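You operate a simulated robot arm through the tools that you are given. There is no shell and no other tool.

The job below is to be done with a simulated robot arm. You get a single attempt, and the scene is never put back.

## Task
Switch off press one and wipe the paste off its tray with the black pad.
Fine: power off first; put the pad back and push the tray in; touch no other control. What is to be rubbed or washed off counts as gone when no trace of it is left.

Only the result counts: the job must be done as asked and must still hold three seconds after the hand-in. Knocking over, shifting, dropping, spilling or breaking anything else fails it.

## Robot
A 6-joint arm with a fingered hand, fixed in place. Base frame: the origin is on the floor under the middle of its stand, x ahead of it, y to its left, z up. Units: mm, degrees, N and s.
With the tool pointing down near the work surface it reaches from about 100 to 760 mm from the base axis. Its first joint turns from -115.0 to 115.0 degrees. Payload 4 kg.
The tool frame sits at the grasp point between the pads (the TCP): z along the fingers, y along the line on which they close. The tips reach 26 mm beyond it. The gripper opens to 164 mm; its body begins 73 mm behind the TCP. The gripper is a hand of 5 fingers: y runs from the thumb to the fingers, the wrist lies at [0, 0, -239] in the tool frame, and closing takes about 1.5 s.
Orientation is that of the tool frame in the base frame, as [roll, pitch, yaw] about the fixed x, y, z axes, in that order (R = Rz(yaw) Ry(pitch) Rx(roll)). With the fingers straight down and closing along the base's y, the tool's x points along the base's -x, its y along +y and its z along -z.

## Interface
- The arm moves only by the tool send_rows. Its argument "rows" is a list that holds one entry, the list of rows, each a list of 6 numbers: the turn, a rotation vector about the tool's x, y, z in degrees, then the shift along the tool's x, y, z in mm. In form: [[[wx, wy, wz, dx, dy, dz], ...]]. A call has 1 to 20 rows; each row shifts and turns the commanded pose from where the row before left it, along the tool's axes as they then stand. "gripper" is the opening, from 0 (shut) to 1 (fully open), set as the call begins (left out, the last holds). A row lasts 0.2 s, in which the tool goes at most 50 mm and 8.6 degrees; a call with a longer step from one row to the next is refused whole, and so is a gripper value outside its range. Where a pose cannot be reached the arm comes as near as it can. A force on the tool above 40 N (or 10 N above the force at the start of the call, whichever is more), or a blocked arm, ends the call early, and 0.2 s more pass. Each finger travels about 45 mm/s and halts on what it meets, pressing with about 31 N; the grip force reading is that of the motor and also rises with nothing between the fingers. The clock runs only during rows and for 0.2 s after the last one: add rows that do not move to give the fingers time. The reply holds the time, the measured pose of the TCP, the force on the tool along the base axes, the opening and the grip force, in the units named above and with some noise, with the torque about the TCP (base axes, N m) and any sound that the robot's microphone picked up.
- Cameras (640 x 400 px; columns grow to the right, rows downward): "scene" is fixed at [50, 643.3, 1655.9]; the picture's right is [-0.47, -0.88, 0.00], its down [-0.79, 0.42, -0.45] and it looks along [0.40, -0.21, -0.89] (base axes); focal length 215 px, centre (320, 200). "wrist" rides on the gripper at [51, -70, -93] in the tool frame; the picture's right is [0.81, 0.59, 0.00], its down [-0.43, 0.60, -0.68] and it looks along [-0.40, 0.55, 0.74] (tool axes); focal length 270 px, centre (320, 200). There is no depth. A picture from a camera that has moved, and an enlarged one, comes with that camera's place and axes in the base frame and with its lens. The place of the scene camera against the robot may be out by one fixed shift of up to 12 mm in any direction.
- get_image(camera): a new picture of that camera. The clock stands still meanwhile.
- lift_body(by): slides the trunk up (or, below 0, down) by that many mm; the arm rides with it, the base frame stays. It gives what a move gives, with no picture.
- set_fingers(finger1, finger2, finger3, finger4, thumb_bend): sets how far each is bent, from 0 (flat) to 100 (curled in); at 30 the hand is open as for a grip, at 70 the pads meet at the TCP. One left out holds its place. A second passes; each finger stops where it meets its share of the squeeze, and holds until it gets a number again. A gripper value or a shape takes the hand back. It gives what a move gives, with no picture; readings hold the bend of each and the force on the fingers (four entries, about 0 where the hand has none), thumb and palm.
- preshape(shape): the hand has 5 fingers and takes this shape, open, in about a second: jaw (thumb against the fingers, like two jaws); tri (thumb and two fingers); tip (a fingertip pinch); poke (one finger out to press); point (the index stretched); flat (the hand flat); cup (the hand cupped); fist (a fist). The gripper value then closes the fingers along that shape, each until it touches; the sizes above hold for jaw. It gives what a move gives, with no picture.
- enlarge(camera, box): a new picture of the part [left, top, right, bottom] of that camera's present view, enlarged. The clock stands still meanwhile.
- finish_job(): hands the job in; it is judged then, once.

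Nothing tells you positions but the pictures and the camera data. Unless the task says otherwise, let go and move clear before handing in.

The tools are called after "Call:" as name(argument=value, ...) on one line, values as JSON. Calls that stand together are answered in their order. send_rows: Moves the arm, as the interface text tells. Its arguments: {"type":"object","properties":{"rows":{"type":"array"},"gripper":{"type":"number"}},"required":["rows"]} The other tools are called the same way: lift_body (by) moves the trunk up or down; preshape (shape) gives the hand a shape; set_fingers (finger1, finger2, finger3, finger4, thumb_bend) moves the fingers one by one; get_image (camera) takes a picture; enlarge (camera, box) takes an enlarged picture of a part of a camera's view; finish_job () hands the job in.

At the start:

```text
time: 0.0
tool_pos: [252.5, 453.7, 1241.6]
tool_rot: [180.0, 0.0, -179.9]
contact_force: [0.3, 0.1, -0.8]
wrist_torque: [0.01, 0.02, 0.01]
opening: 164.0
gripper_force: 0.0
shape: jaw
bend: [30.0, 30.0, 30.0, 30.0, 30.0]
finger forces: [0.1, 0.0, 0.0, 0.0, 0.0, 0.1]
trunk travel left (down, up): [-925.0, 65.0]
```

scene: 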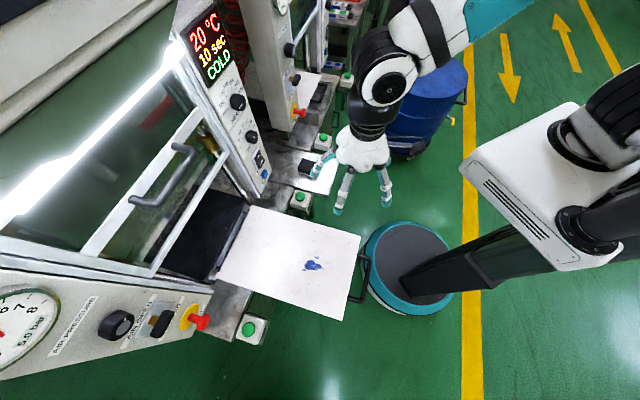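
wrist: 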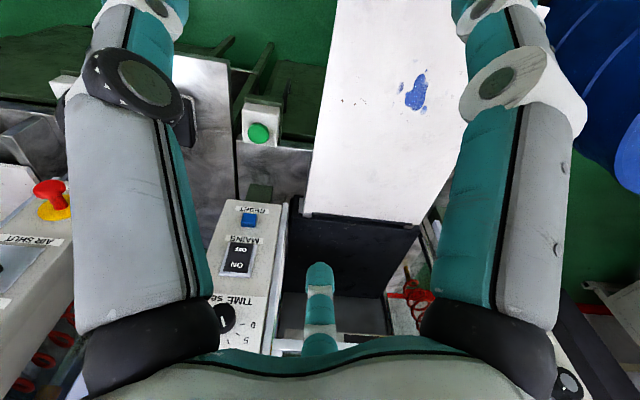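

I see a row of presses, the nearest with its white tray pulled out and a blue paste stain on it. I'll look closer at the panels, the labels and the black pad before moving.

Call:
enlarge(camera="scene", box=[160, 0, 400, 150])

Call:
enlarge(camera="scene", box=[160, 130, 400, 280])

Call:
enlarge(camera="scene", box=[0, 250, 240, 400])

Call:
enlarge(camera="wrist", box=[180, 180, 340, 280])

Call:
enlarge(camera="wrist", box=[0, 100, 240, 250])

```text
2.67 times, centred on (280, 75) of scene
camera zoom: at [50.0, 643.3, 1655.9], right [-0.47, -0.88, 0.0], down [-0.79, 0.42, -0.45], along [0.4, -0.21, -0.89], focal length 572 px, centre (427, 533)
```

zoom: 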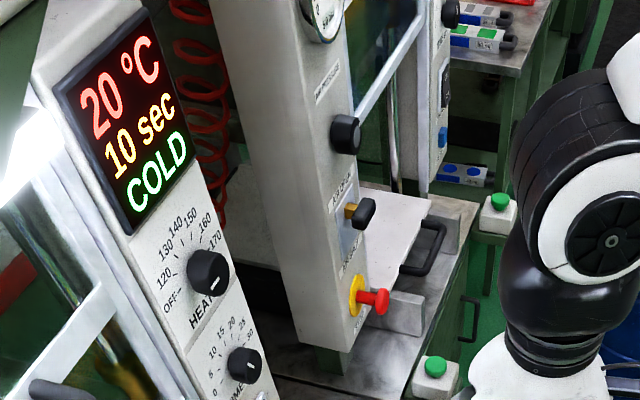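

```text
2.67 times, centred on (280, 205) of scene
camera zoom: at [50.0, 643.3, 1655.9], right [-0.47, -0.88, 0.0], down [-0.79, 0.42, -0.45], along [0.4, -0.21, -0.89], focal length 572 px, centre (427, 187)
```

zoom: 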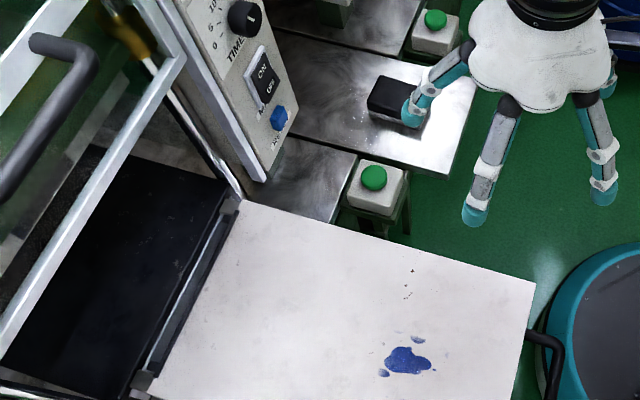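

```text
2.67 times, centred on (120, 325) of scene
camera zoom: at [50.0, 643.3, 1655.9], right [-0.47, -0.88, 0.0], down [-0.79, 0.42, -0.45], along [0.4, -0.21, -0.89], focal length 572 px, centre (853, -133)
```

zoom: 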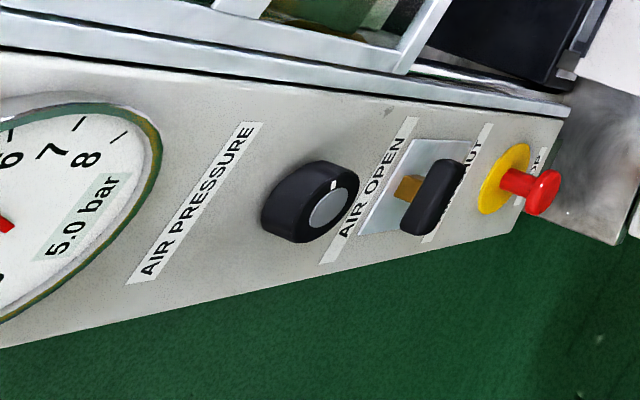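

```text
4.00 times, centred on (260, 230) of wrist
camera zoom: at [200.6, 383.3, 1335.2], right [-0.81, 0.59, 0.0], down [0.43, 0.6, 0.68], along [0.4, 0.55, -0.74], focal length 1081 px, centre (560, 80)
```

zoom: 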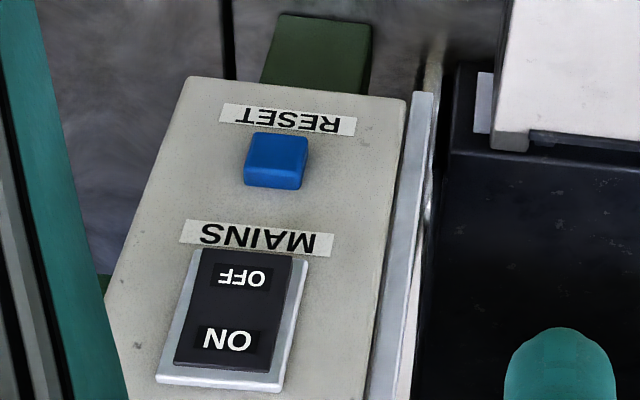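

```text
2.67 times, centred on (120, 175) of wrist
camera zoom: at [200.6, 383.3, 1335.2], right [-0.81, 0.59, 0.0], down [0.43, 0.6, 0.68], along [0.4, 0.55, -0.74], focal length 721 px, centre (853, 267)
```

zoom: 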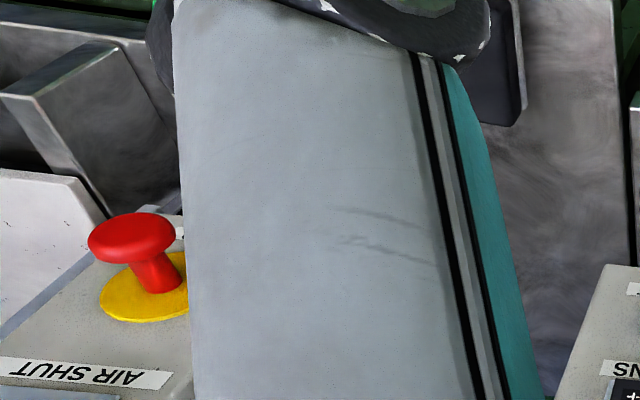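

The tray is about 0.9 m high, pulled out toward the robot at a 45° diagonal. The MAINS rocker is on the right-hand panel at about (536, 611, 1050–1085), with the OFF half at the bottom. I'll change to the poke shape, which should also clear the wrist view, and look again.

Call:
preshape(shape="poke")

Call:
get_image(camera="wrist")

Call:
get_image(camera="scene")

```text
time: 0.9
tool_pos: [252.0, 452.6, 1242.7]
tool_rot: [180.0, 0.0, -179.9]
contact_force: [-0.4, -0.3, 0.4]
wrist_torque: [0.0, 0.01, -0.01]
opening: 0.0
gripper_force: 0.1
shape: poke
bend: [100.0, 100.0, 100.0, 100.0, 83.0]
finger forces: [0.0, 0.0, 0.0, 0.0, 0.1, 0.0]
trunk travel left (down, up): [-925.0, 65.0]
```

```text
taken
camera wrist: at [200.7, 383.3, 1335.2], right [-0.81, 0.59, 0.0], down [0.43, 0.6, 0.68], along [0.4, 0.55, -0.74], focal length 270 px, centre (320, 200)
```

wrist: 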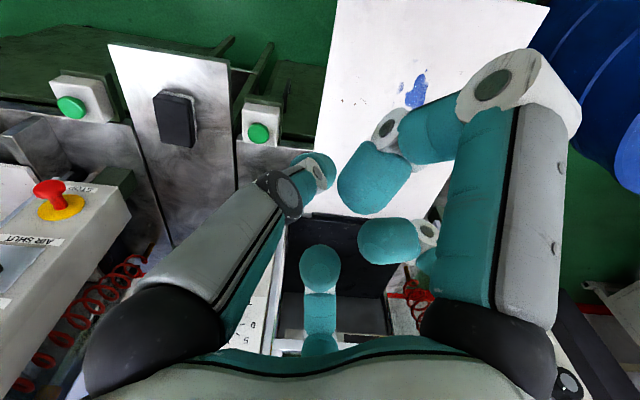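

```text
taken
```

scene: 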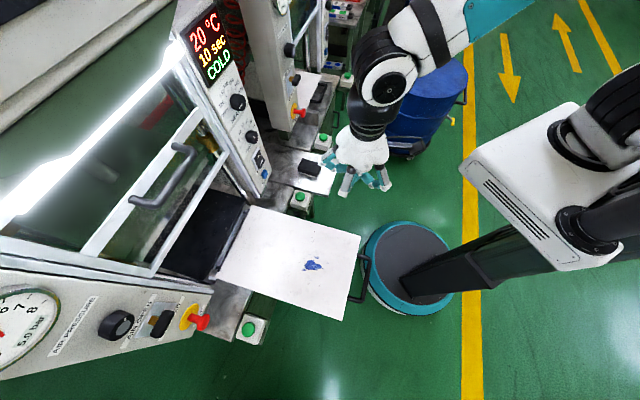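

The hand now leaves more of the view free. The black pad lies on a metal side plate to the right of the press, at about (592, 410, 805). I'll enlarge the pad, the stain and the areas where press labels might be.

Call:
enlarge(camera="wrist", box=[80, 20, 320, 170])

Call:
enlarge(camera="wrist", box=[320, 0, 560, 150])

Call:
enlarge(camera="scene", box=[270, 110, 382, 180])

Call:
enlarge(camera="scene", box=[0, 0, 240, 150])

Call:
enlarge(camera="scene", box=[240, 0, 400, 100])

Call:
enlarge(camera="scene", box=[190, 190, 390, 340])

```text
2.67 times, centred on (200, 95) of wrist
camera zoom: at [200.7, 383.3, 1335.2], right [-0.81, 0.59, 0.0], down [0.43, 0.6, 0.68], along [0.4, 0.55, -0.74], focal length 721 px, centre (640, 480)
```

zoom: 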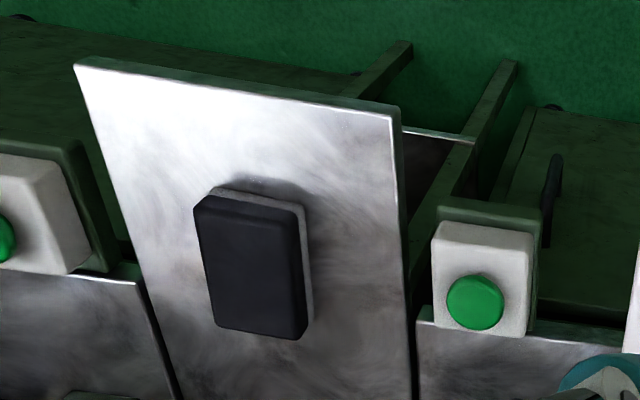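

```text
2.67 times, centred on (440, 75) of wrist
camera zoom: at [200.7, 383.3, 1335.2], right [-0.81, 0.59, 0.0], down [0.43, 0.6, 0.68], along [0.4, 0.55, -0.74], focal length 721 px, centre (0, 533)
```

zoom: 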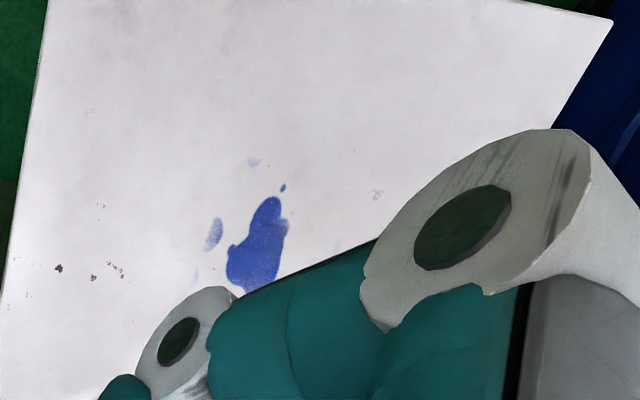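

```text
5.71 times, centred on (326, 145) of scene
camera zoom: at [50.0, 643.3, 1655.9], right [-0.47, -0.88, 0.0], down [-0.79, 0.42, -0.45], along [0.4, -0.21, -0.89], focal length 1226 px, centre (286, 514)
```

zoom: 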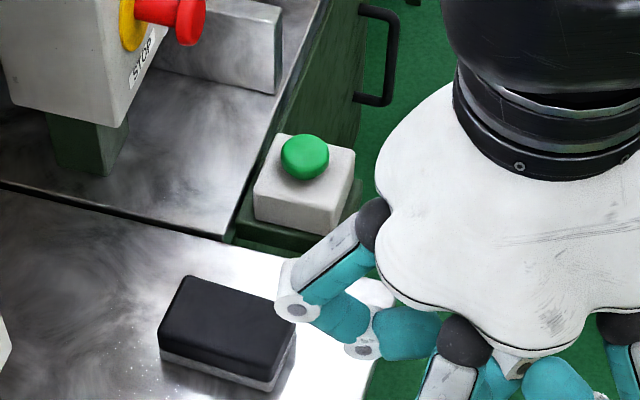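

```text
2.67 times, centred on (120, 75) of scene
camera zoom: at [50.0, 643.3, 1655.9], right [-0.47, -0.88, 0.0], down [-0.79, 0.42, -0.45], along [0.4, -0.21, -0.89], focal length 572 px, centre (853, 533)
```

zoom: 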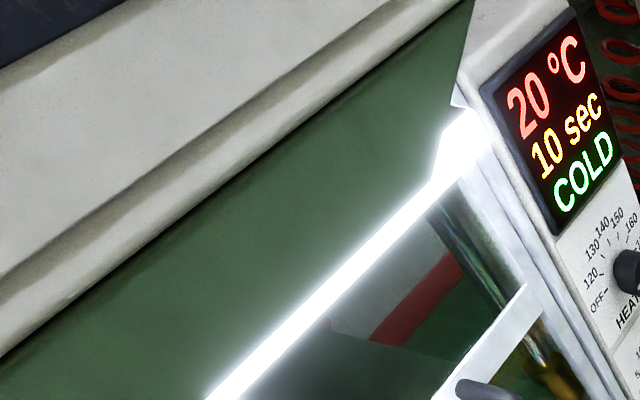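

```text
4.00 times, centred on (320, 50) of scene
camera zoom: at [50.0, 643.3, 1655.9], right [-0.47, -0.88, 0.0], down [-0.79, 0.42, -0.45], along [0.4, -0.21, -0.89], focal length 858 px, centre (320, 800)
```

zoom: 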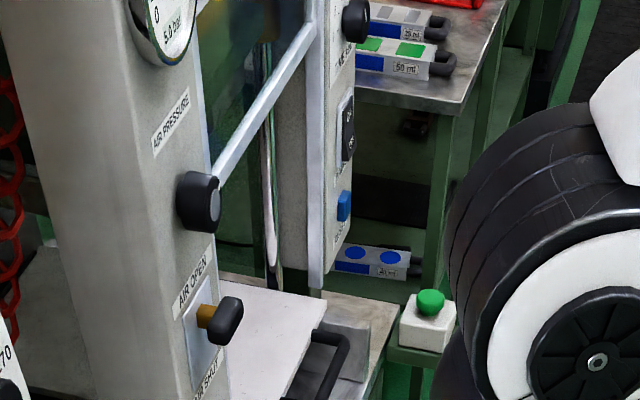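

```text
2.67 times, centred on (290, 265) of scene
camera zoom: at [50.0, 643.3, 1655.9], right [-0.47, -0.88, 0.0], down [-0.79, 0.42, -0.45], along [0.4, -0.21, -0.89], focal length 572 px, centre (400, 27)
```

zoom: 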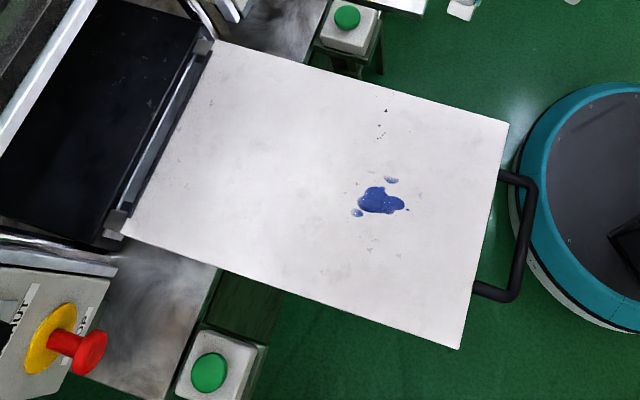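

The tray that is out carries the blue paste, so I take this press to be press one. Press two's tray is in. Next I'll check the poke shape once it settles, and look back with the wrist camera for number signs.

Call:
send_rows(rows=[[[0, 0, 0, 0, 0, 0], [0, 0, 0, 0, 0, 0], [0, 0, 0, 0, 0, 0], [0, 0, 0, 0, 0, 0]]])

Call:
get_image(camera="wrist")

Call:
enlarge(camera="scene", box=[300, 90, 440, 220])

```text
time: 1.9
tool_pos: [252.7, 452.9, 1242.4]
tool_rot: [180.0, 0.0, 179.9]
contact_force: [0.7, -0.1, 0.7]
wrist_torque: [-0.03, -0.01, -0.01]
opening: 0.0
gripper_force: 0.0
shape: poke
bend: [100.0, 100.0, 100.0, 100.0, 83.0]
finger forces: [0.0, 0.1, 0.0, 0.0, 0.0, 0.0]
trunk travel left (down, up): [-925.0, 65.0]
```

```text
taken
camera wrist: at [200.6, 383.3, 1335.2], right [-0.81, 0.59, 0.0], down [0.43, 0.6, 0.68], along [0.4, 0.55, -0.74], focal length 270 px, centre (320, 200)
```

wrist: 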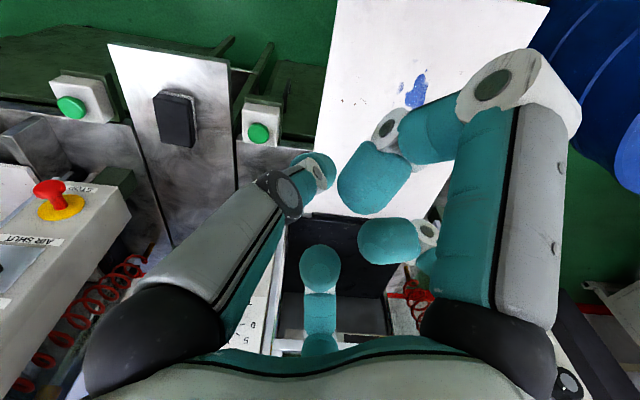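

```text
3.08 times, centred on (370, 155) of scene
camera zoom: at [50.0, 643.3, 1655.9], right [-0.47, -0.88, 0.0], down [-0.79, 0.42, -0.45], along [0.4, -0.21, -0.89], focal length 660 px, centre (166, 338)
```

zoom: 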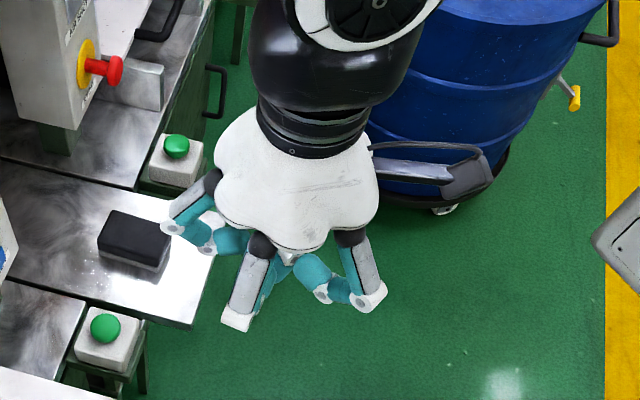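

The poke shape looks like a nearly curled fist from here. I'll compare it with the "point" shape to see which finger sticks out and how far.

Call:
preshape(shape="point")

Call:
get_image(camera="wrist")

Call:
enlarge(camera="scene", box=[300, 90, 440, 220])

```text
time: 2.8
tool_pos: [251.1, 453.4, 1242.1]
tool_rot: [-180.0, -0.1, 180.0]
contact_force: [0.5, 0.3, 0.2]
wrist_torque: [0.01, -0.03, -0.02]
opening: 158.0
gripper_force: 0.1
shape: point
bend: [70.0, 100.0, 100.0, 100.0, 72.0]
finger forces: [0.0, 0.0, 0.0, 0.0, 0.0, 0.0]
trunk travel left (down, up): [-925.0, 65.0]
```

```text
taken
camera wrist: at [200.6, 383.3, 1335.2], right [-0.81, 0.59, 0.0], down [0.43, 0.6, 0.68], along [0.4, 0.55, -0.74], focal length 270 px, centre (320, 200)
```

wrist: 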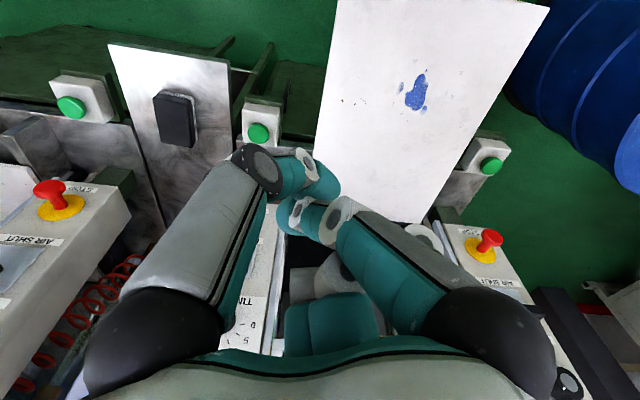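

```text
3.08 times, centred on (370, 155) of scene
camera zoom: at [50.0, 643.3, 1655.9], right [-0.47, -0.88, 0.0], down [-0.79, 0.42, -0.45], along [0.4, -0.21, -0.89], focal length 660 px, centre (166, 338)
```

zoom: 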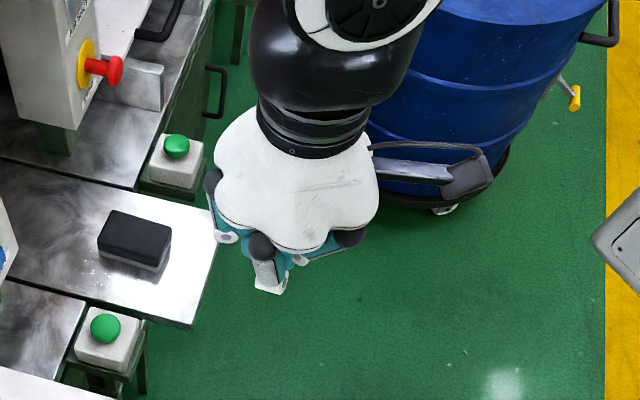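

"Point" curls the fingers tightly. I'll go back to jaw and close it fully, to see how narrow the bunched fingertips are.

Call:
preshape(shape="jaw")

Call:
set_fingers(finger1=50, finger2=100, finger3=100, finger4=100, thumb_bend=100)

Call:
get_image(camera="wrist")

Call:
enlarge(camera="scene", box=[300, 90, 440, 220])

```text
time: 3.7
tool_pos: [250.8, 453.5, 1242.7]
tool_rot: [-180.0, 0.0, -180.0]
contact_force: [0.3, 0.5, -0.2]
wrist_torque: [0.01, 0.01, 0.01]
opening: 163.7
gripper_force: 0.0
shape: jaw
bend: [30.0, 30.0, 30.0, 30.0, 30.0]
finger forces: [0.1, 0.0, 0.0, 0.0, 0.1, 0.0]
trunk travel left (down, up): [-925.0, 65.0]
```

```text
time: 4.7
tool_pos: [252.1, 453.4, 1242.2]
tool_rot: [-179.9, 0.0, 180.0]
contact_force: [-0.3, -0.8, -0.9]
wrist_torque: [0.01, 0.05, 0.04]
opening: 71.9
gripper_force: 0.0
shape: fingers
bend: [50.0, 94.0, 79.0, 87.0, 100.0]
finger forces: [0.0, 0.0, 0.1, 0.1, 0.1, 0.0]
trunk travel left (down, up): [-925.0, 65.0]
```

```text
taken
camera wrist: at [200.6, 383.3, 1335.2], right [-0.81, 0.59, 0.0], down [0.43, 0.6, 0.68], along [0.4, 0.55, -0.74], focal length 270 px, centre (320, 200)
```

wrist: 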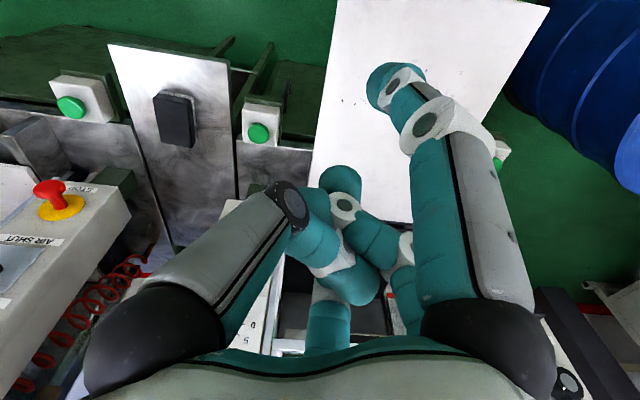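

```text
3.08 times, centred on (370, 155) of scene
camera zoom: at [50.0, 643.3, 1655.9], right [-0.47, -0.88, 0.0], down [-0.79, 0.42, -0.45], along [0.4, -0.21, -0.89], focal length 660 px, centre (166, 338)
```

zoom: 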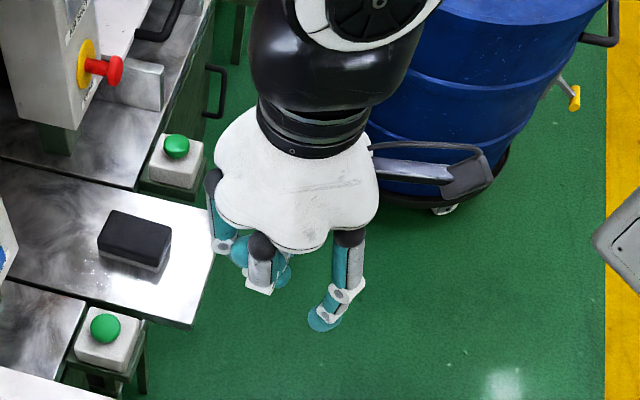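

With finger 1 at bend 50 and the others curled, one fingertip sticks out clearly, about (55, -15, +27) in the tool frame. I'll turn the tool to point horizontally at the panel with finger 1 on the left, staying at this safe height.

Call:
send_rows(rows=[[[-7.08, -2.9, 2.9, 0, 0, 0], [-7.08, -2.9, 2.9, 0, 0, 0], [-7.08, -2.9, 2.9, 0, 0, 0], [-7.08, -2.9, 2.9, 0, 0, 0], [-7.08, -2.9, 2.9, 0, 0, 0], [-7.08, -2.9, 2.9, 0, 0, 0]]])

Call:
get_image(camera="scene")

Call:
get_image(camera="wrist")

```text
time: 6.1
tool_pos: [257.3, 433.8, 1231.6]
tool_rot: [145.7, 8.3, 155.8]
contact_force: [0.4, 1.4, 1.1]
wrist_torque: [-0.06, 0.05, -0.01]
opening: 71.5
gripper_force: 0.0
shape: fingers
bend: [50.0, 94.0, 79.0, 87.0, 100.0]
finger forces: [0.1, 0.0, 0.1, 0.0, 0.0, 0.1]
out of reach, approached as far as the arm can: row 5, 6
trunk travel left (down, up): [-925.0, 65.0]
```

```text
taken
```

scene: 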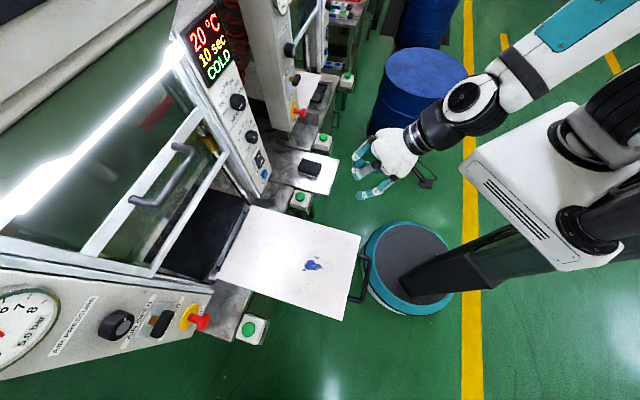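

```text
taken
camera wrist: at [161.2, 355.6, 1261.7], right [-0.57, 0.79, 0.21], down [0.32, -0.02, 0.95], along [0.75, 0.61, -0.24], focal length 270 px, centre (320, 200)
```

wrist: 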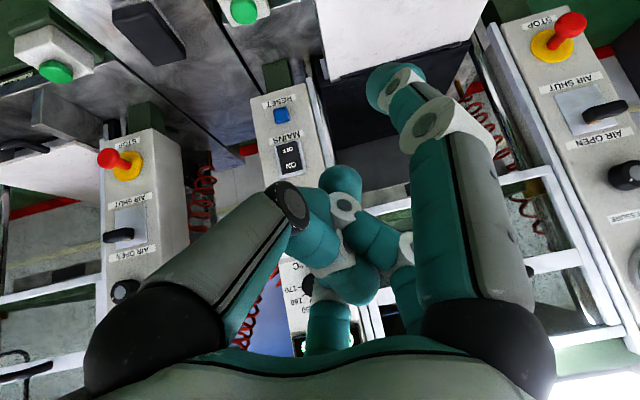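

The arm reached its limit because the wrist was too close to the body. I'll undo the last part of the turn and move the hand outward (+x) before turning further.

Call:
send_rows(rows=[[[7.08, 2.9, -2.9, 0, 0, 0], [7.08, 2.9, -2.9, 0, 0, 0], [0, 0, 0, 0, 0, 0]]])

```text
time: 6.9
tool_pos: [263.2, 442.4, 1239.3]
tool_rot: [153.7, 11.0, 164.7]
contact_force: [0.0, 0.9, -0.1]
wrist_torque: [-0.04, -0.01, -0.03]
opening: 71.5
gripper_force: 0.1
shape: fingers
bend: [50.0, 94.0, 79.0, 87.0, 100.0]
finger forces: [0.1, 0.0, 0.1, 0.1, 0.0, 0.0]
out of reach, approached as far as the arm can: row 1
trunk travel left (down, up): [-925.0, 65.0]
```

Call:
send_rows(rows=[[[0, 0, 0, -32.2, 5.3, 9.6], [0, 0, 0, -32.2, 5.3, 9.6], [0, 0, 0, -32.2, 5.3, 9.6], [0, 0, 0, -32.2, 5.3, 9.6], [0, 0, 0, -32.2, 5.3, 9.6]]])

```text
time: 8.1
tool_pos: [435.1, 447.3, 1237.7]
tool_rot: [155.4, 10.1, 165.9]
contact_force: [-0.1, -0.1, -0.5]
wrist_torque: [-0.01, 0.02, 0.03]
opening: 71.6
gripper_force: 0.2
shape: fingers
bend: [50.0, 94.0, 79.0, 87.0, 100.0]
finger forces: [0.0, 0.0, 0.0, 0.0, 0.0, 0.1]
trunk travel left (down, up): [-925.0, 65.0]
```

Call:
send_rows(rows=[[[-6.77, -2.36, 2.88, 0, 0, 0], [-6.77, -2.36, 2.88, 0, 0, 0], [-6.77, -2.36, 2.88, 0, 0, 0], [-6.77, -2.36, 2.88, 0, 0, 0], [-6.77, -2.36, 2.88, 0, 0, 0]]])

Call:
get_image(camera="scene")

```text
time: 9.3
tool_pos: [410.3, 456.5, 1233.5]
tool_rot: [133.3, 10.0, 161.5]
contact_force: [2.9, -0.3, 1.4]
wrist_torque: [0.03, 0.22, 0.1]
opening: 71.4
gripper_force: 0.0
shape: fingers
bend: [50.0, 94.0, 79.0, 87.0, 100.0]
finger forces: [0.0, 0.0, 0.0, 0.2, 0.0, 0.0]
out of reach, approached as far as the arm can: row 2, 3, 4
trunk travel left (down, up): [-925.0, 65.0]
```

```text
taken
```

scene: 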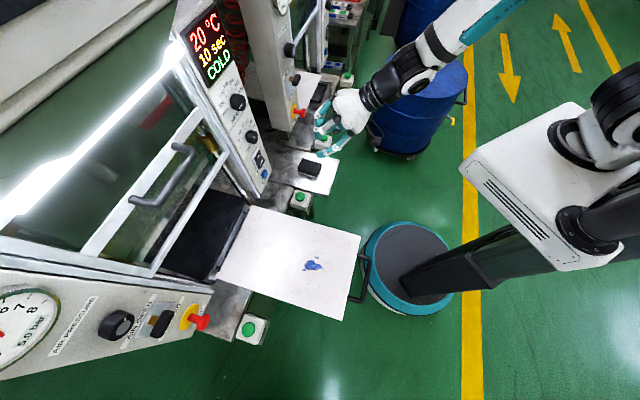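

Call:
send_rows(rows=[[[0, 0, 0, 0, 0, 0], [0, 0, 0, 0, 0, 0], [0, 0, 0, 0, 0, 0]]])

Call:
get_image(camera="wrist")

```text
time: 10.1
tool_pos: [417.8, 456.0, 1234.0]
tool_rot: [132.3, 7.4, 156.8]
contact_force: [0.3, -0.6, 0.9]
wrist_torque: [0.05, -0.04, 0.0]
opening: 71.6
gripper_force: 0.0
shape: fingers
bend: [50.0, 94.0, 79.0, 87.0, 100.0]
finger forces: [0.0, 0.0, 0.0, 0.0, 0.0, 0.1]
trunk travel left (down, up): [-925.0, 65.0]
```

```text
taken
camera wrist: at [322.9, 369.3, 1238.8], right [-0.63, 0.7, 0.33], down [0.25, -0.22, 0.94], along [0.73, 0.68, -0.04], focal length 270 px, centre (320, 200)
```

wrist: 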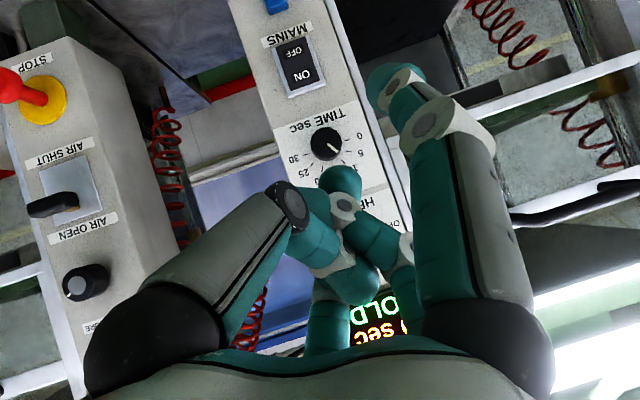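

I now have a clear view of the MAINS rocker, with OFF as the lower half. The arm is folded high, so I'll lower the trunk to give the wrist more freedom. The space under the hand is clear.

Call:
lift_body(by=-150)

Call:
get_image(camera="scene")

Call:
get_image(camera="wrist")

```text
time: 11.8
tool_pos: [416.2, 455.5, 1084.3]
tool_rot: [132.3, 7.4, 156.9]
contact_force: [0.3, -0.2, -0.4]
wrist_torque: [0.02, 0.01, 0.0]
opening: 71.7
gripper_force: 0.0
shape: fingers
bend: [50.0, 94.0, 79.0, 87.0, 100.0]
finger forces: [0.1, 0.0, 0.1, 0.1, 0.0, 0.0]
trunk travel left (down, up): [-775.0, 215.0]
```

```text
taken
```

scene: 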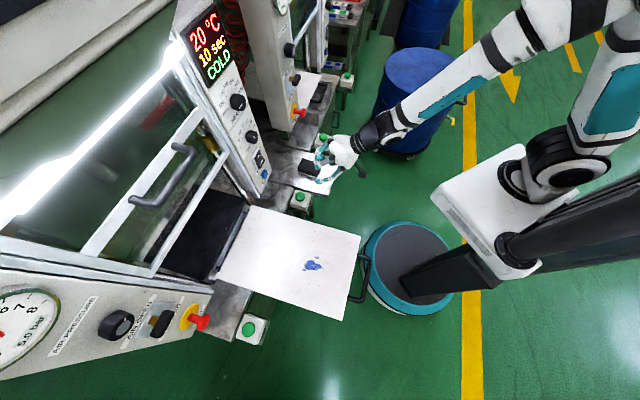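

```text
taken
camera wrist: at [323.0, 369.2, 1088.9], right [-0.63, 0.7, 0.33], down [0.25, -0.22, 0.94], along [0.73, 0.68, -0.04], focal length 270 px, centre (320, 200)
```

wrist: 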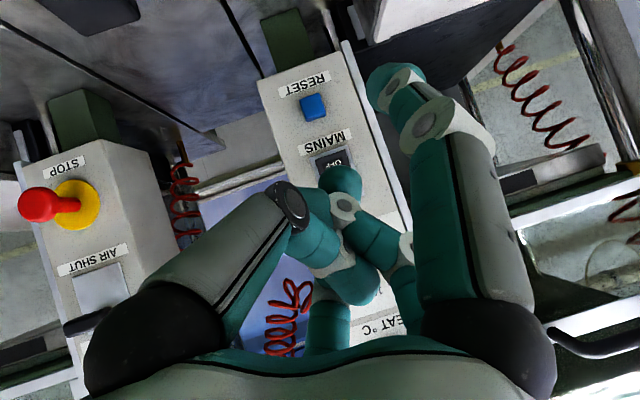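

Call:
send_rows(rows=[[[0, 0, 0, -4.83, 27.5, -25.0], [0, 0, 0, -4.83, 27.5, -25.0], [0, 0, 0, -4.83, 27.5, -25.0], [0, 0, 0, -4.83, 27.5, -25.0]]])

Call:
lift_body(by=-150)

```text
time: 12.8
tool_pos: [416.1, 454.5, 1235.8]
tool_rot: [132.1, 6.8, 156.6]
contact_force: [0.0, -0.7, -0.6]
wrist_torque: [0.03, -0.05, 0.03]
opening: 71.7
gripper_force: 0.0
shape: fingers
bend: [50.0, 94.0, 79.0, 87.0, 100.0]
finger forces: [0.0, 0.0, 0.1, 0.1, 0.0, 0.0]
trunk travel left (down, up): [-775.0, 215.0]
```

```text
time: 14.6
tool_pos: [417.5, 454.7, 1083.8]
tool_rot: [132.3, 7.4, 156.9]
contact_force: [-1.0, 0.0, -0.4]
wrist_torque: [-0.01, 0.0, -0.01]
opening: 71.6
gripper_force: 0.0
shape: fingers
bend: [50.0, 94.0, 79.0, 87.0, 100.0]
finger forces: [0.0, 0.0, 0.1, 0.0, 0.0, 0.0]
trunk travel left (down, up): [-625.0, 365.0]
```

Call:
send_rows(rows=[[[-6.71, -3.02, 2.5, 0, 0, 0], [-6.71, -3.02, 2.5, 0, 0, 0], [-6.71, -3.02, 2.5, 0, 0, 0], [0, 0, 0, 0, 0, 0]]])

Call:
get_image(camera="scene")

Call:
get_image(camera="wrist")

```text
time: 15.6
tool_pos: [404.9, 463.5, 1084.9]
tool_rot: [120.8, 5.2, 153.4]
contact_force: [-0.5, 0.1, 0.5]
wrist_torque: [-0.01, 0.0, 0.0]
opening: 71.5
gripper_force: 0.1
shape: fingers
bend: [50.0, 94.0, 79.0, 87.0, 100.0]
finger forces: [0.1, 0.0, 0.0, 0.1, 0.0, 0.1]
out of reach, approached as far as the arm can: row 1, 2, 3
trunk travel left (down, up): [-625.0, 365.0]
```

```text
taken
```

scene: 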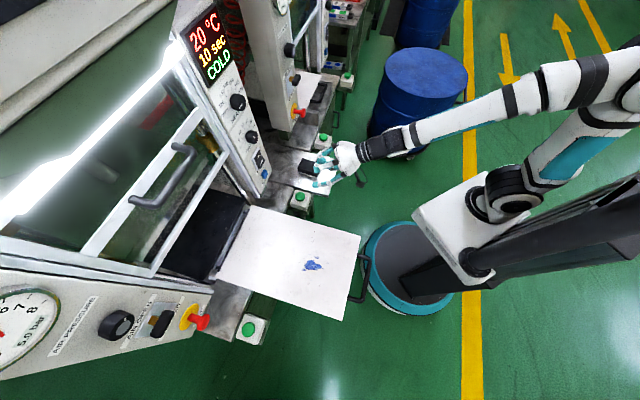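

```text
taken
camera wrist: at [309.5, 382.5, 1067.8], right [-0.63, 0.65, 0.43], down [0.19, -0.41, 0.89], along [0.76, 0.64, 0.13], focal length 270 px, centre (320, 200)
```

wrist: 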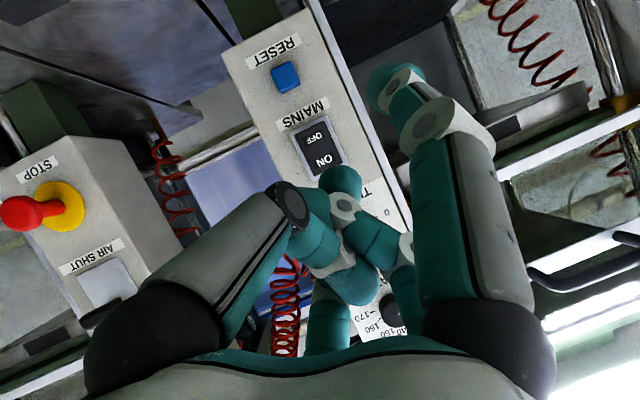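

The tool is now lined up with the forearm, which is a wrist singularity, so a lower trunk is needed. The other curled fingers also stick out a bit. I'll try a fist with only finger 1 stretched.

Call:
preshape(shape="fist")

Call:
set_fingers(finger1=35)

Call:
get_image(camera="wrist")

Call:
enlarge(camera="scene", box=[280, 100, 440, 200])

```text
time: 16.5
tool_pos: [405.7, 464.5, 1085.6]
tool_rot: [120.8, 5.2, 153.4]
contact_force: [-0.4, 0.1, 0.3]
wrist_torque: [0.0, 0.03, 0.0]
opening: 0.1
gripper_force: 0.0
shape: fist
bend: [83.0, 96.0, 86.0, 92.0, 100.0]
finger forces: [0.0, 0.0, 0.0, 0.0, 0.1, 0.1]
trunk travel left (down, up): [-625.0, 365.0]
```

```text
time: 17.5
tool_pos: [406.0, 465.6, 1084.2]
tool_rot: [120.8, 5.2, 153.3]
contact_force: [-0.2, -0.3, 0.2]
wrist_torque: [-0.01, 0.01, 0.01]
opening: 96.2
gripper_force: 0.1
shape: fingers
bend: [35.0, 95.0, 86.0, 92.0, 100.0]
finger forces: [0.0, 0.0, 0.0, 0.1, 0.1, 0.0]
trunk travel left (down, up): [-625.0, 365.0]
```

```text
taken
camera wrist: at [309.7, 382.5, 1067.9], right [-0.63, 0.65, 0.43], down [0.19, -0.41, 0.89], along [0.76, 0.64, 0.13], focal length 270 px, centre (320, 200)
```

wrist: 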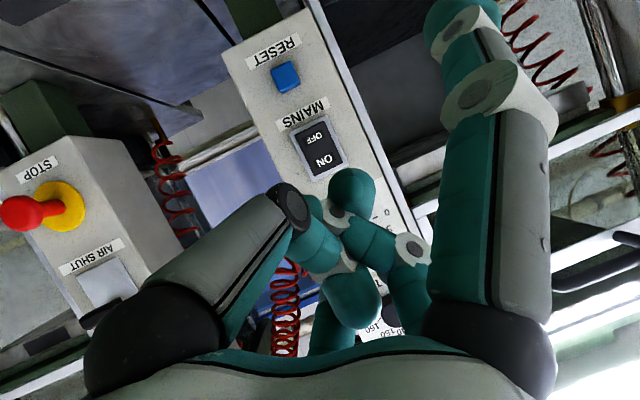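

```text
4.00 times, centred on (360, 150) of scene
camera zoom: at [50.0, 643.3, 1655.9], right [-0.47, -0.88, 0.0], down [-0.79, 0.42, -0.45], along [0.4, -0.21, -0.89], focal length 858 px, centre (160, 400)
```

zoom: 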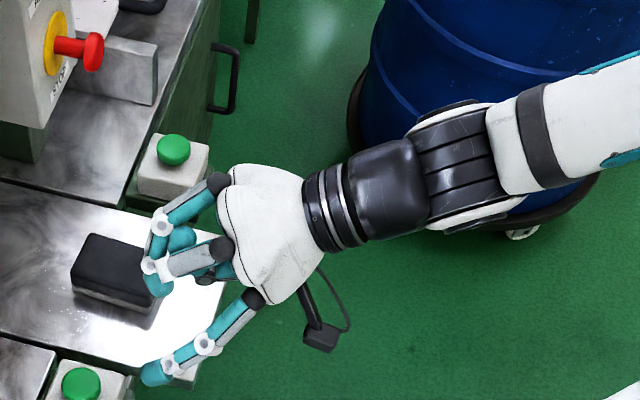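

Finger 1 at 35 reaches out sideways as well as forward. A nearly flat finger 1 on a downward-pointing hand could poke horizontally and leave the rest of the hand well back, so I'll test bend 0.

Call:
set_fingers(finger1=0)

Call:
get_image(camera="wrist")

Call:
enlarge(camera="scene", box=[280, 100, 440, 200])

```text
time: 18.5
tool_pos: [405.0, 464.2, 1084.3]
tool_rot: [120.8, 5.3, 153.4]
contact_force: [-0.1, -0.1, 0.2]
wrist_torque: [0.02, -0.01, 0.03]
opening: 119.3
gripper_force: 0.0
shape: fingers
bend: [1.0, 95.0, 86.0, 92.0, 100.0]
finger forces: [0.0, 0.0, 0.0, 0.0, 0.1, 0.0]
trunk travel left (down, up): [-625.0, 365.0]
```

```text
taken
camera wrist: at [309.7, 382.5, 1067.9], right [-0.63, 0.65, 0.43], down [0.19, -0.41, 0.89], along [0.76, 0.64, 0.13], focal length 270 px, centre (320, 200)
```

wrist: 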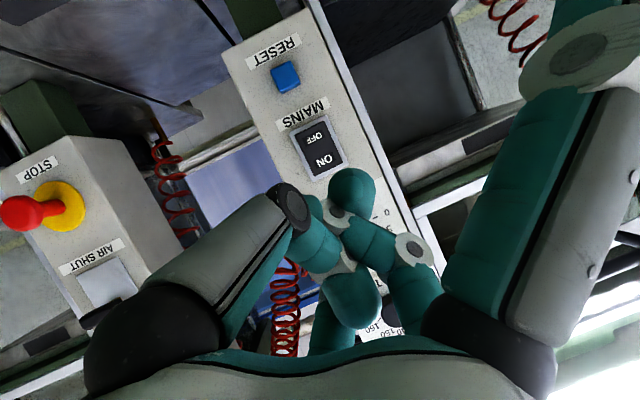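

```text
4.00 times, centred on (360, 150) of scene
camera zoom: at [50.0, 643.3, 1655.9], right [-0.47, -0.88, 0.0], down [-0.79, 0.42, -0.45], along [0.4, -0.21, -0.89], focal length 858 px, centre (160, 400)
```

zoom: 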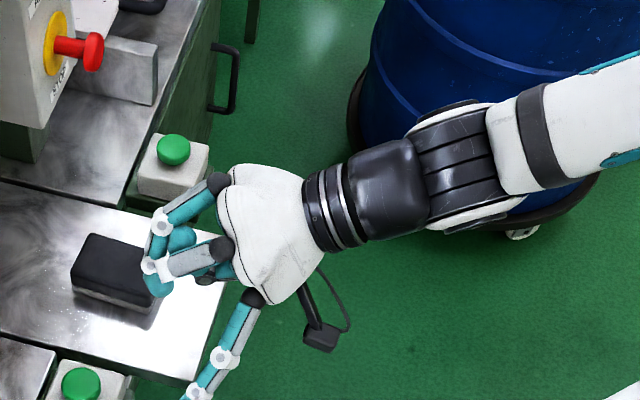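

At bend 0, finger 1 splays straight out at roughly 45°. A finger on the -x side would suit this arm's natural orientation better, so I'll bring finger 1 back and test which finger sits there.

Call:
set_fingers(finger1=83)

Call:
set_fingers(finger4=0)

Call:
get_image(camera="wrist")

Call:
enlarge(camera="scene", box=[280, 100, 440, 200])

```text
time: 19.5
tool_pos: [405.8, 464.4, 1084.3]
tool_rot: [120.7, 5.3, 153.3]
contact_force: [0.5, 0.0, -0.6]
wrist_torque: [0.03, -0.02, 0.02]
opening: 47.2
gripper_force: 0.1
shape: fingers
bend: [79.0, 95.0, 86.0, 92.0, 100.0]
finger forces: [0.0, 0.0, 0.1, 0.1, 0.0, 0.0]
trunk travel left (down, up): [-625.0, 365.0]
```

```text
time: 20.5
tool_pos: [406.6, 464.1, 1084.2]
tool_rot: [120.8, 5.1, 153.5]
contact_force: [-0.7, -0.1, -0.2]
wrist_torque: [0.02, 0.03, 0.02]
opening: 47.2
gripper_force: 0.1
shape: fingers
bend: [79.0, 95.0, 85.0, 1.0, 100.0]
finger forces: [0.0, 0.0, 0.0, 0.0, 0.0, 0.1]
trunk travel left (down, up): [-625.0, 365.0]
```

```text
taken
camera wrist: at [309.7, 382.5, 1067.9], right [-0.63, 0.65, 0.43], down [0.19, -0.41, 0.89], along [0.76, 0.64, 0.13], focal length 270 px, centre (320, 200)
```

wrist: 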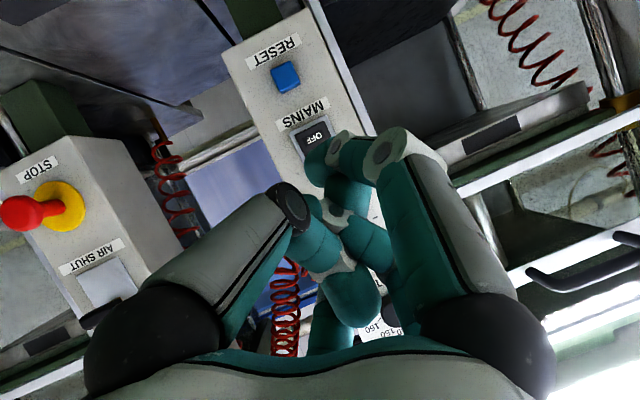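

```text
4.00 times, centred on (360, 150) of scene
camera zoom: at [50.0, 643.3, 1655.9], right [-0.47, -0.88, 0.0], down [-0.79, 0.42, -0.45], along [0.4, -0.21, -0.89], focal length 858 px, centre (160, 400)
```

zoom: 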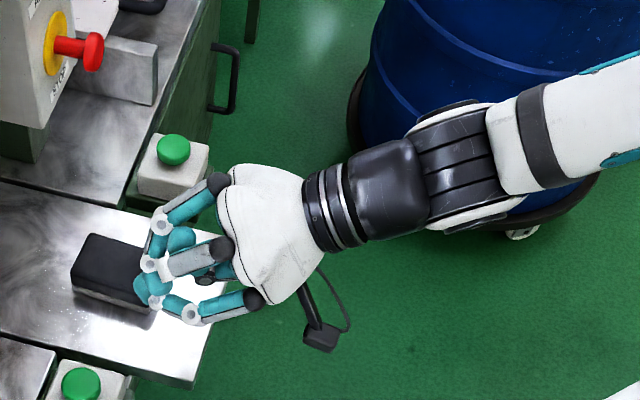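

Finger 4 is hidden from both cameras, so finger 1 is the better known choice. Plan: fist with finger 1 flat, then roll the tool so +x faces up and forward and tilt it 45° down. Finger 1 then points horizontally at the panel with the rest of the hand well back and below.

Call:
preshape(shape="fist")

Call:
send_rows(rows=[[[0.22, -1.64, 8.03, 0, 0, 0], [0.22, -1.64, 8.03, 0, 0, 0], [0.22, -1.64, 8.03, 0, 0, 0], [0.22, -1.64, 8.03, 0, 0, 0], [0.22, -1.64, 8.03, 0, 0, 0], [0.22, -1.64, 8.03, 0, 0, 0], [0, 0, 0, 0, 0, 0]]])

```text
time: 21.4
tool_pos: [404.5, 464.6, 1084.5]
tool_rot: [120.7, 5.2, 153.5]
contact_force: [-0.7, -0.1, 0.5]
wrist_torque: [-0.01, 0.0, -0.02]
opening: 0.0
gripper_force: 0.0
shape: fist
bend: [100.0, 100.0, 100.0, 93.0, 100.0]
finger forces: [0.0, 0.0, 0.0, 0.0, 0.1, 0.0]
trunk travel left (down, up): [-625.0, 365.0]
```

```text
time: 23.0
tool_pos: [433.7, 443.8, 1097.4]
tool_rot: [130.9, -29.8, 117.3]
contact_force: [-0.8, -0.2, -0.4]
wrist_torque: [-0.02, -0.01, 0.0]
opening: 0.0
gripper_force: 0.0
shape: fist
bend: [100.0, 100.0, 100.0, 93.0, 100.0]
finger forces: [0.1, 0.0, 0.0, 0.0, 0.0, 0.0]
out of reach, approached as far as the arm can: row 4, 5, 6
trunk travel left (down, up): [-625.0, 365.0]
```

I'm still near the wrist singularity. I'll tilt the tool steeper (about 70° down) to get away from it, then roll.

Call:
send_rows(rows=[[[5.79, -3.9, 0.56, 0, 0, 0], [5.79, -3.9, 0.56, 0, 0, 0], [5.79, -3.9, 0.56, 0, 0, 0], [5.79, -3.9, 0.56, 0, 0, 0], [5.79, -3.9, 0.56, 0, 0, 0], [0, 0, 0, 0, 0, 0]]])

```text
time: 24.4
tool_pos: [344.4, 485.1, 1044.9]
tool_rot: [158.6, -11.8, 101.8]
contact_force: [0.2, 0.3, 0.0]
wrist_torque: [0.0, -0.03, 0.0]
opening: 0.2
gripper_force: 0.0
shape: fist
bend: [100.0, 100.0, 100.0, 92.0, 100.0]
finger forces: [0.0, 0.0, 0.0, 0.0, 0.0, 0.0]
out of reach, approached as far as the arm can: row 1, 2, 3, 4, 5
trunk travel left (down, up): [-625.0, 365.0]
```

Call:
send_rows(rows=[[[0, 0, 0, 0, 0, 0], [0, 0, 0, 0, 0, 0]]])

Call:
get_image(camera="scene")

Call:
get_image(camera="wrist")

```text
time: 25.0
tool_pos: [346.2, 484.8, 1044.0]
tool_rot: [158.4, -11.8, 101.9]
contact_force: [-0.5, 0.4, 0.0]
wrist_torque: [0.03, 0.02, -0.02]
opening: 0.0
gripper_force: 0.1
shape: fist
bend: [100.0, 100.0, 100.0, 92.0, 100.0]
finger forces: [0.0, 0.0, 0.0, 0.0, 0.1, 0.0]
trunk travel left (down, up): [-625.0, 365.0]
```

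```text
taken
```

scene: 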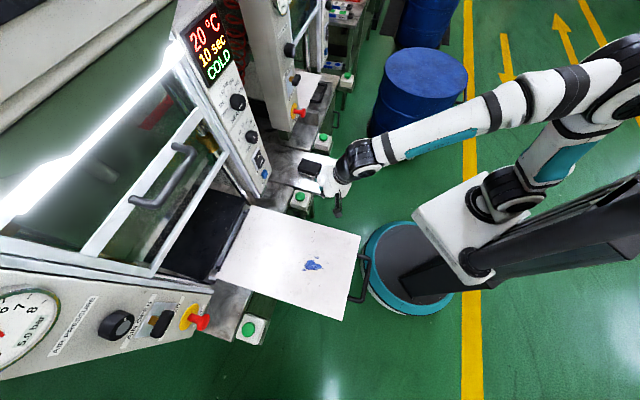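

```text
taken
camera wrist: at [240.3, 500.5, 1114.2], right [0.38, 0.84, 0.38], down [0.42, -0.52, 0.74], along [0.82, -0.12, -0.56], focal length 270 px, centre (320, 200)
```

wrist: 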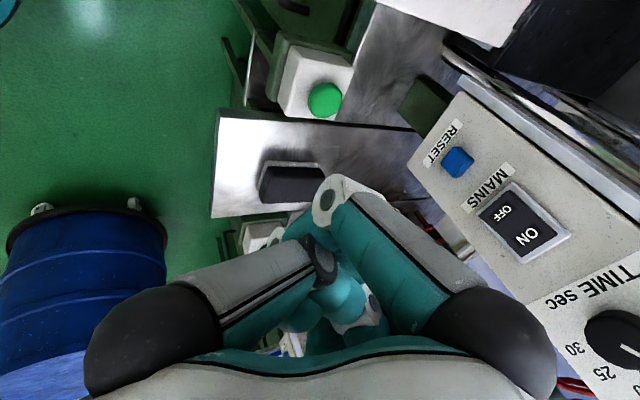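

Call:
send_rows(rows=[[[0.62, -0.41, 7.87, 0, 0, 0], [0.62, -0.41, 7.87, 0, 0, 0], [0.62, -0.41, 7.87, 0, 0, 0], [0.62, -0.41, 7.87, 0, 0, 0], [0.62, -0.41, 7.87, 0, 0, 0], [0.62, -0.41, 7.87, 0, 0, 0], [0.62, -0.41, 7.87, 0, 0, 0], [0, 0, 0, 0, 0, 0]]])

Call:
get_image(camera="wrist")

```text
time: 26.8
tool_pos: [303.1, 490.9, 1008.4]
tool_rot: [178.3, -21.2, 44.9]
contact_force: [-0.3, 0.1, -0.7]
wrist_torque: [0.01, 0.03, 0.01]
opening: 0.0
gripper_force: 0.0
shape: fist
bend: [100.0, 100.0, 100.0, 92.0, 100.0]
finger forces: [0.1, 0.0, 0.0, 0.1, 0.0, 0.0]
out of reach, approached as far as the arm can: row 2, 3, 4, 5, 6, 7
trunk travel left (down, up): [-625.0, 365.0]
```

```text
taken
camera wrist: at [261.6, 551.3, 1112.0], right [0.95, 0.11, 0.31], down [-0.06, -0.87, 0.49], along [0.32, -0.48, -0.82], focal length 270 px, centre (320, 200)
```

wrist: 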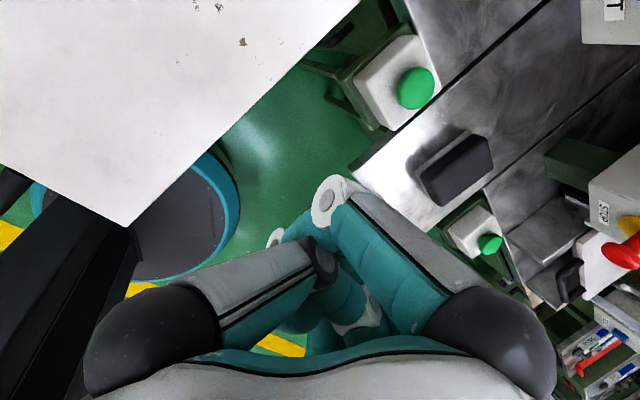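

The orientation is now what I wanted, but the TCP has drifted. I'll raise the hand carefully to see whether this orientation can be held at the height I need.

Call:
send_rows(rows=[[[0, 0, 0, 7.2, 0.5, -18.6], [0, 0, 0, 7.2, 0.5, -18.6], [0, 0, 0, 7.2, 0.5, -18.6]]])

Call:
get_image(camera="scene")

```text
time: 27.6
tool_pos: [275.6, 493.2, 1045.2]
tool_rot: [178.4, -21.3, 44.9]
contact_force: [0.1, -0.8, 0.6]
wrist_torque: [0.0, -0.02, -0.01]
opening: 0.1
gripper_force: 0.3
shape: fist
bend: [100.0, 100.0, 100.0, 92.0, 100.0]
finger forces: [0.0, 0.0, 0.0, 0.0, 0.0, 0.0]
out of reach, approached as far as the arm can: row 1, 2, 3
trunk travel left (down, up): [-625.0, 365.0]
```

```text
taken
```

scene: 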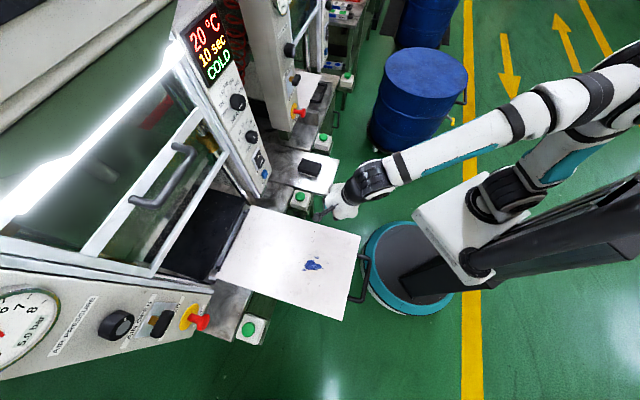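

The limit seems to be the wrist roll relative to the arm's azimuth. Moving to the right, toward a smaller azimuth, should ease it, and that is where the switch is.

Call:
send_rows(rows=[[[0, 0, 0, 0, 33, 0], [0, 0, 0, 0, 33, 0], [0, 0, 0, 0, 33, 0], [0, 0, 0, 0, 33, 0], [0, 0, 0, 0, 0, 0]]])

```text
time: 28.8
tool_pos: [315.6, 414.0, 1000.9]
tool_rot: [177.8, -21.4, 44.9]
contact_force: [0.9, 0.6, 0.6]
wrist_torque: [0.03, 0.01, 0.03]
opening: 0.0
gripper_force: 0.0
shape: fist
bend: [100.0, 100.0, 100.0, 93.0, 100.0]
finger forces: [0.0, 0.0, 0.1, 0.0, 0.0, 0.1]
out of reach, approached as far as the arm can: row 1, 2, 3, 4
trunk travel left (down, up): [-625.0, 365.0]
```

The roll limit persists, but I can set height with the trunk. I'll test whether moving forward toward the panel works in this orientation.

Call:
send_rows(rows=[[[0, 0, 0, 23.3, -0.3, 9.05], [0, 0, 0, 23.3, -0.3, 9.05], [0, 0, 0, 23.3, -0.3, 9.05]]])

```text
time: 29.6
tool_pos: [333.8, 476.3, 969.0]
tool_rot: [178.3, -21.1, 44.9]
contact_force: [0.3, 0.2, -0.7]
wrist_torque: [0.03, -0.02, -0.02]
opening: 0.0
gripper_force: 0.0
shape: fist
bend: [100.0, 100.0, 100.0, 93.0, 100.0]
finger forces: [0.0, 0.0, 0.0, 0.1, 0.0, 0.1]
out of reach, approached as far as the arm can: row 1, 2, 3
trunk travel left (down, up): [-625.0, 365.0]
```

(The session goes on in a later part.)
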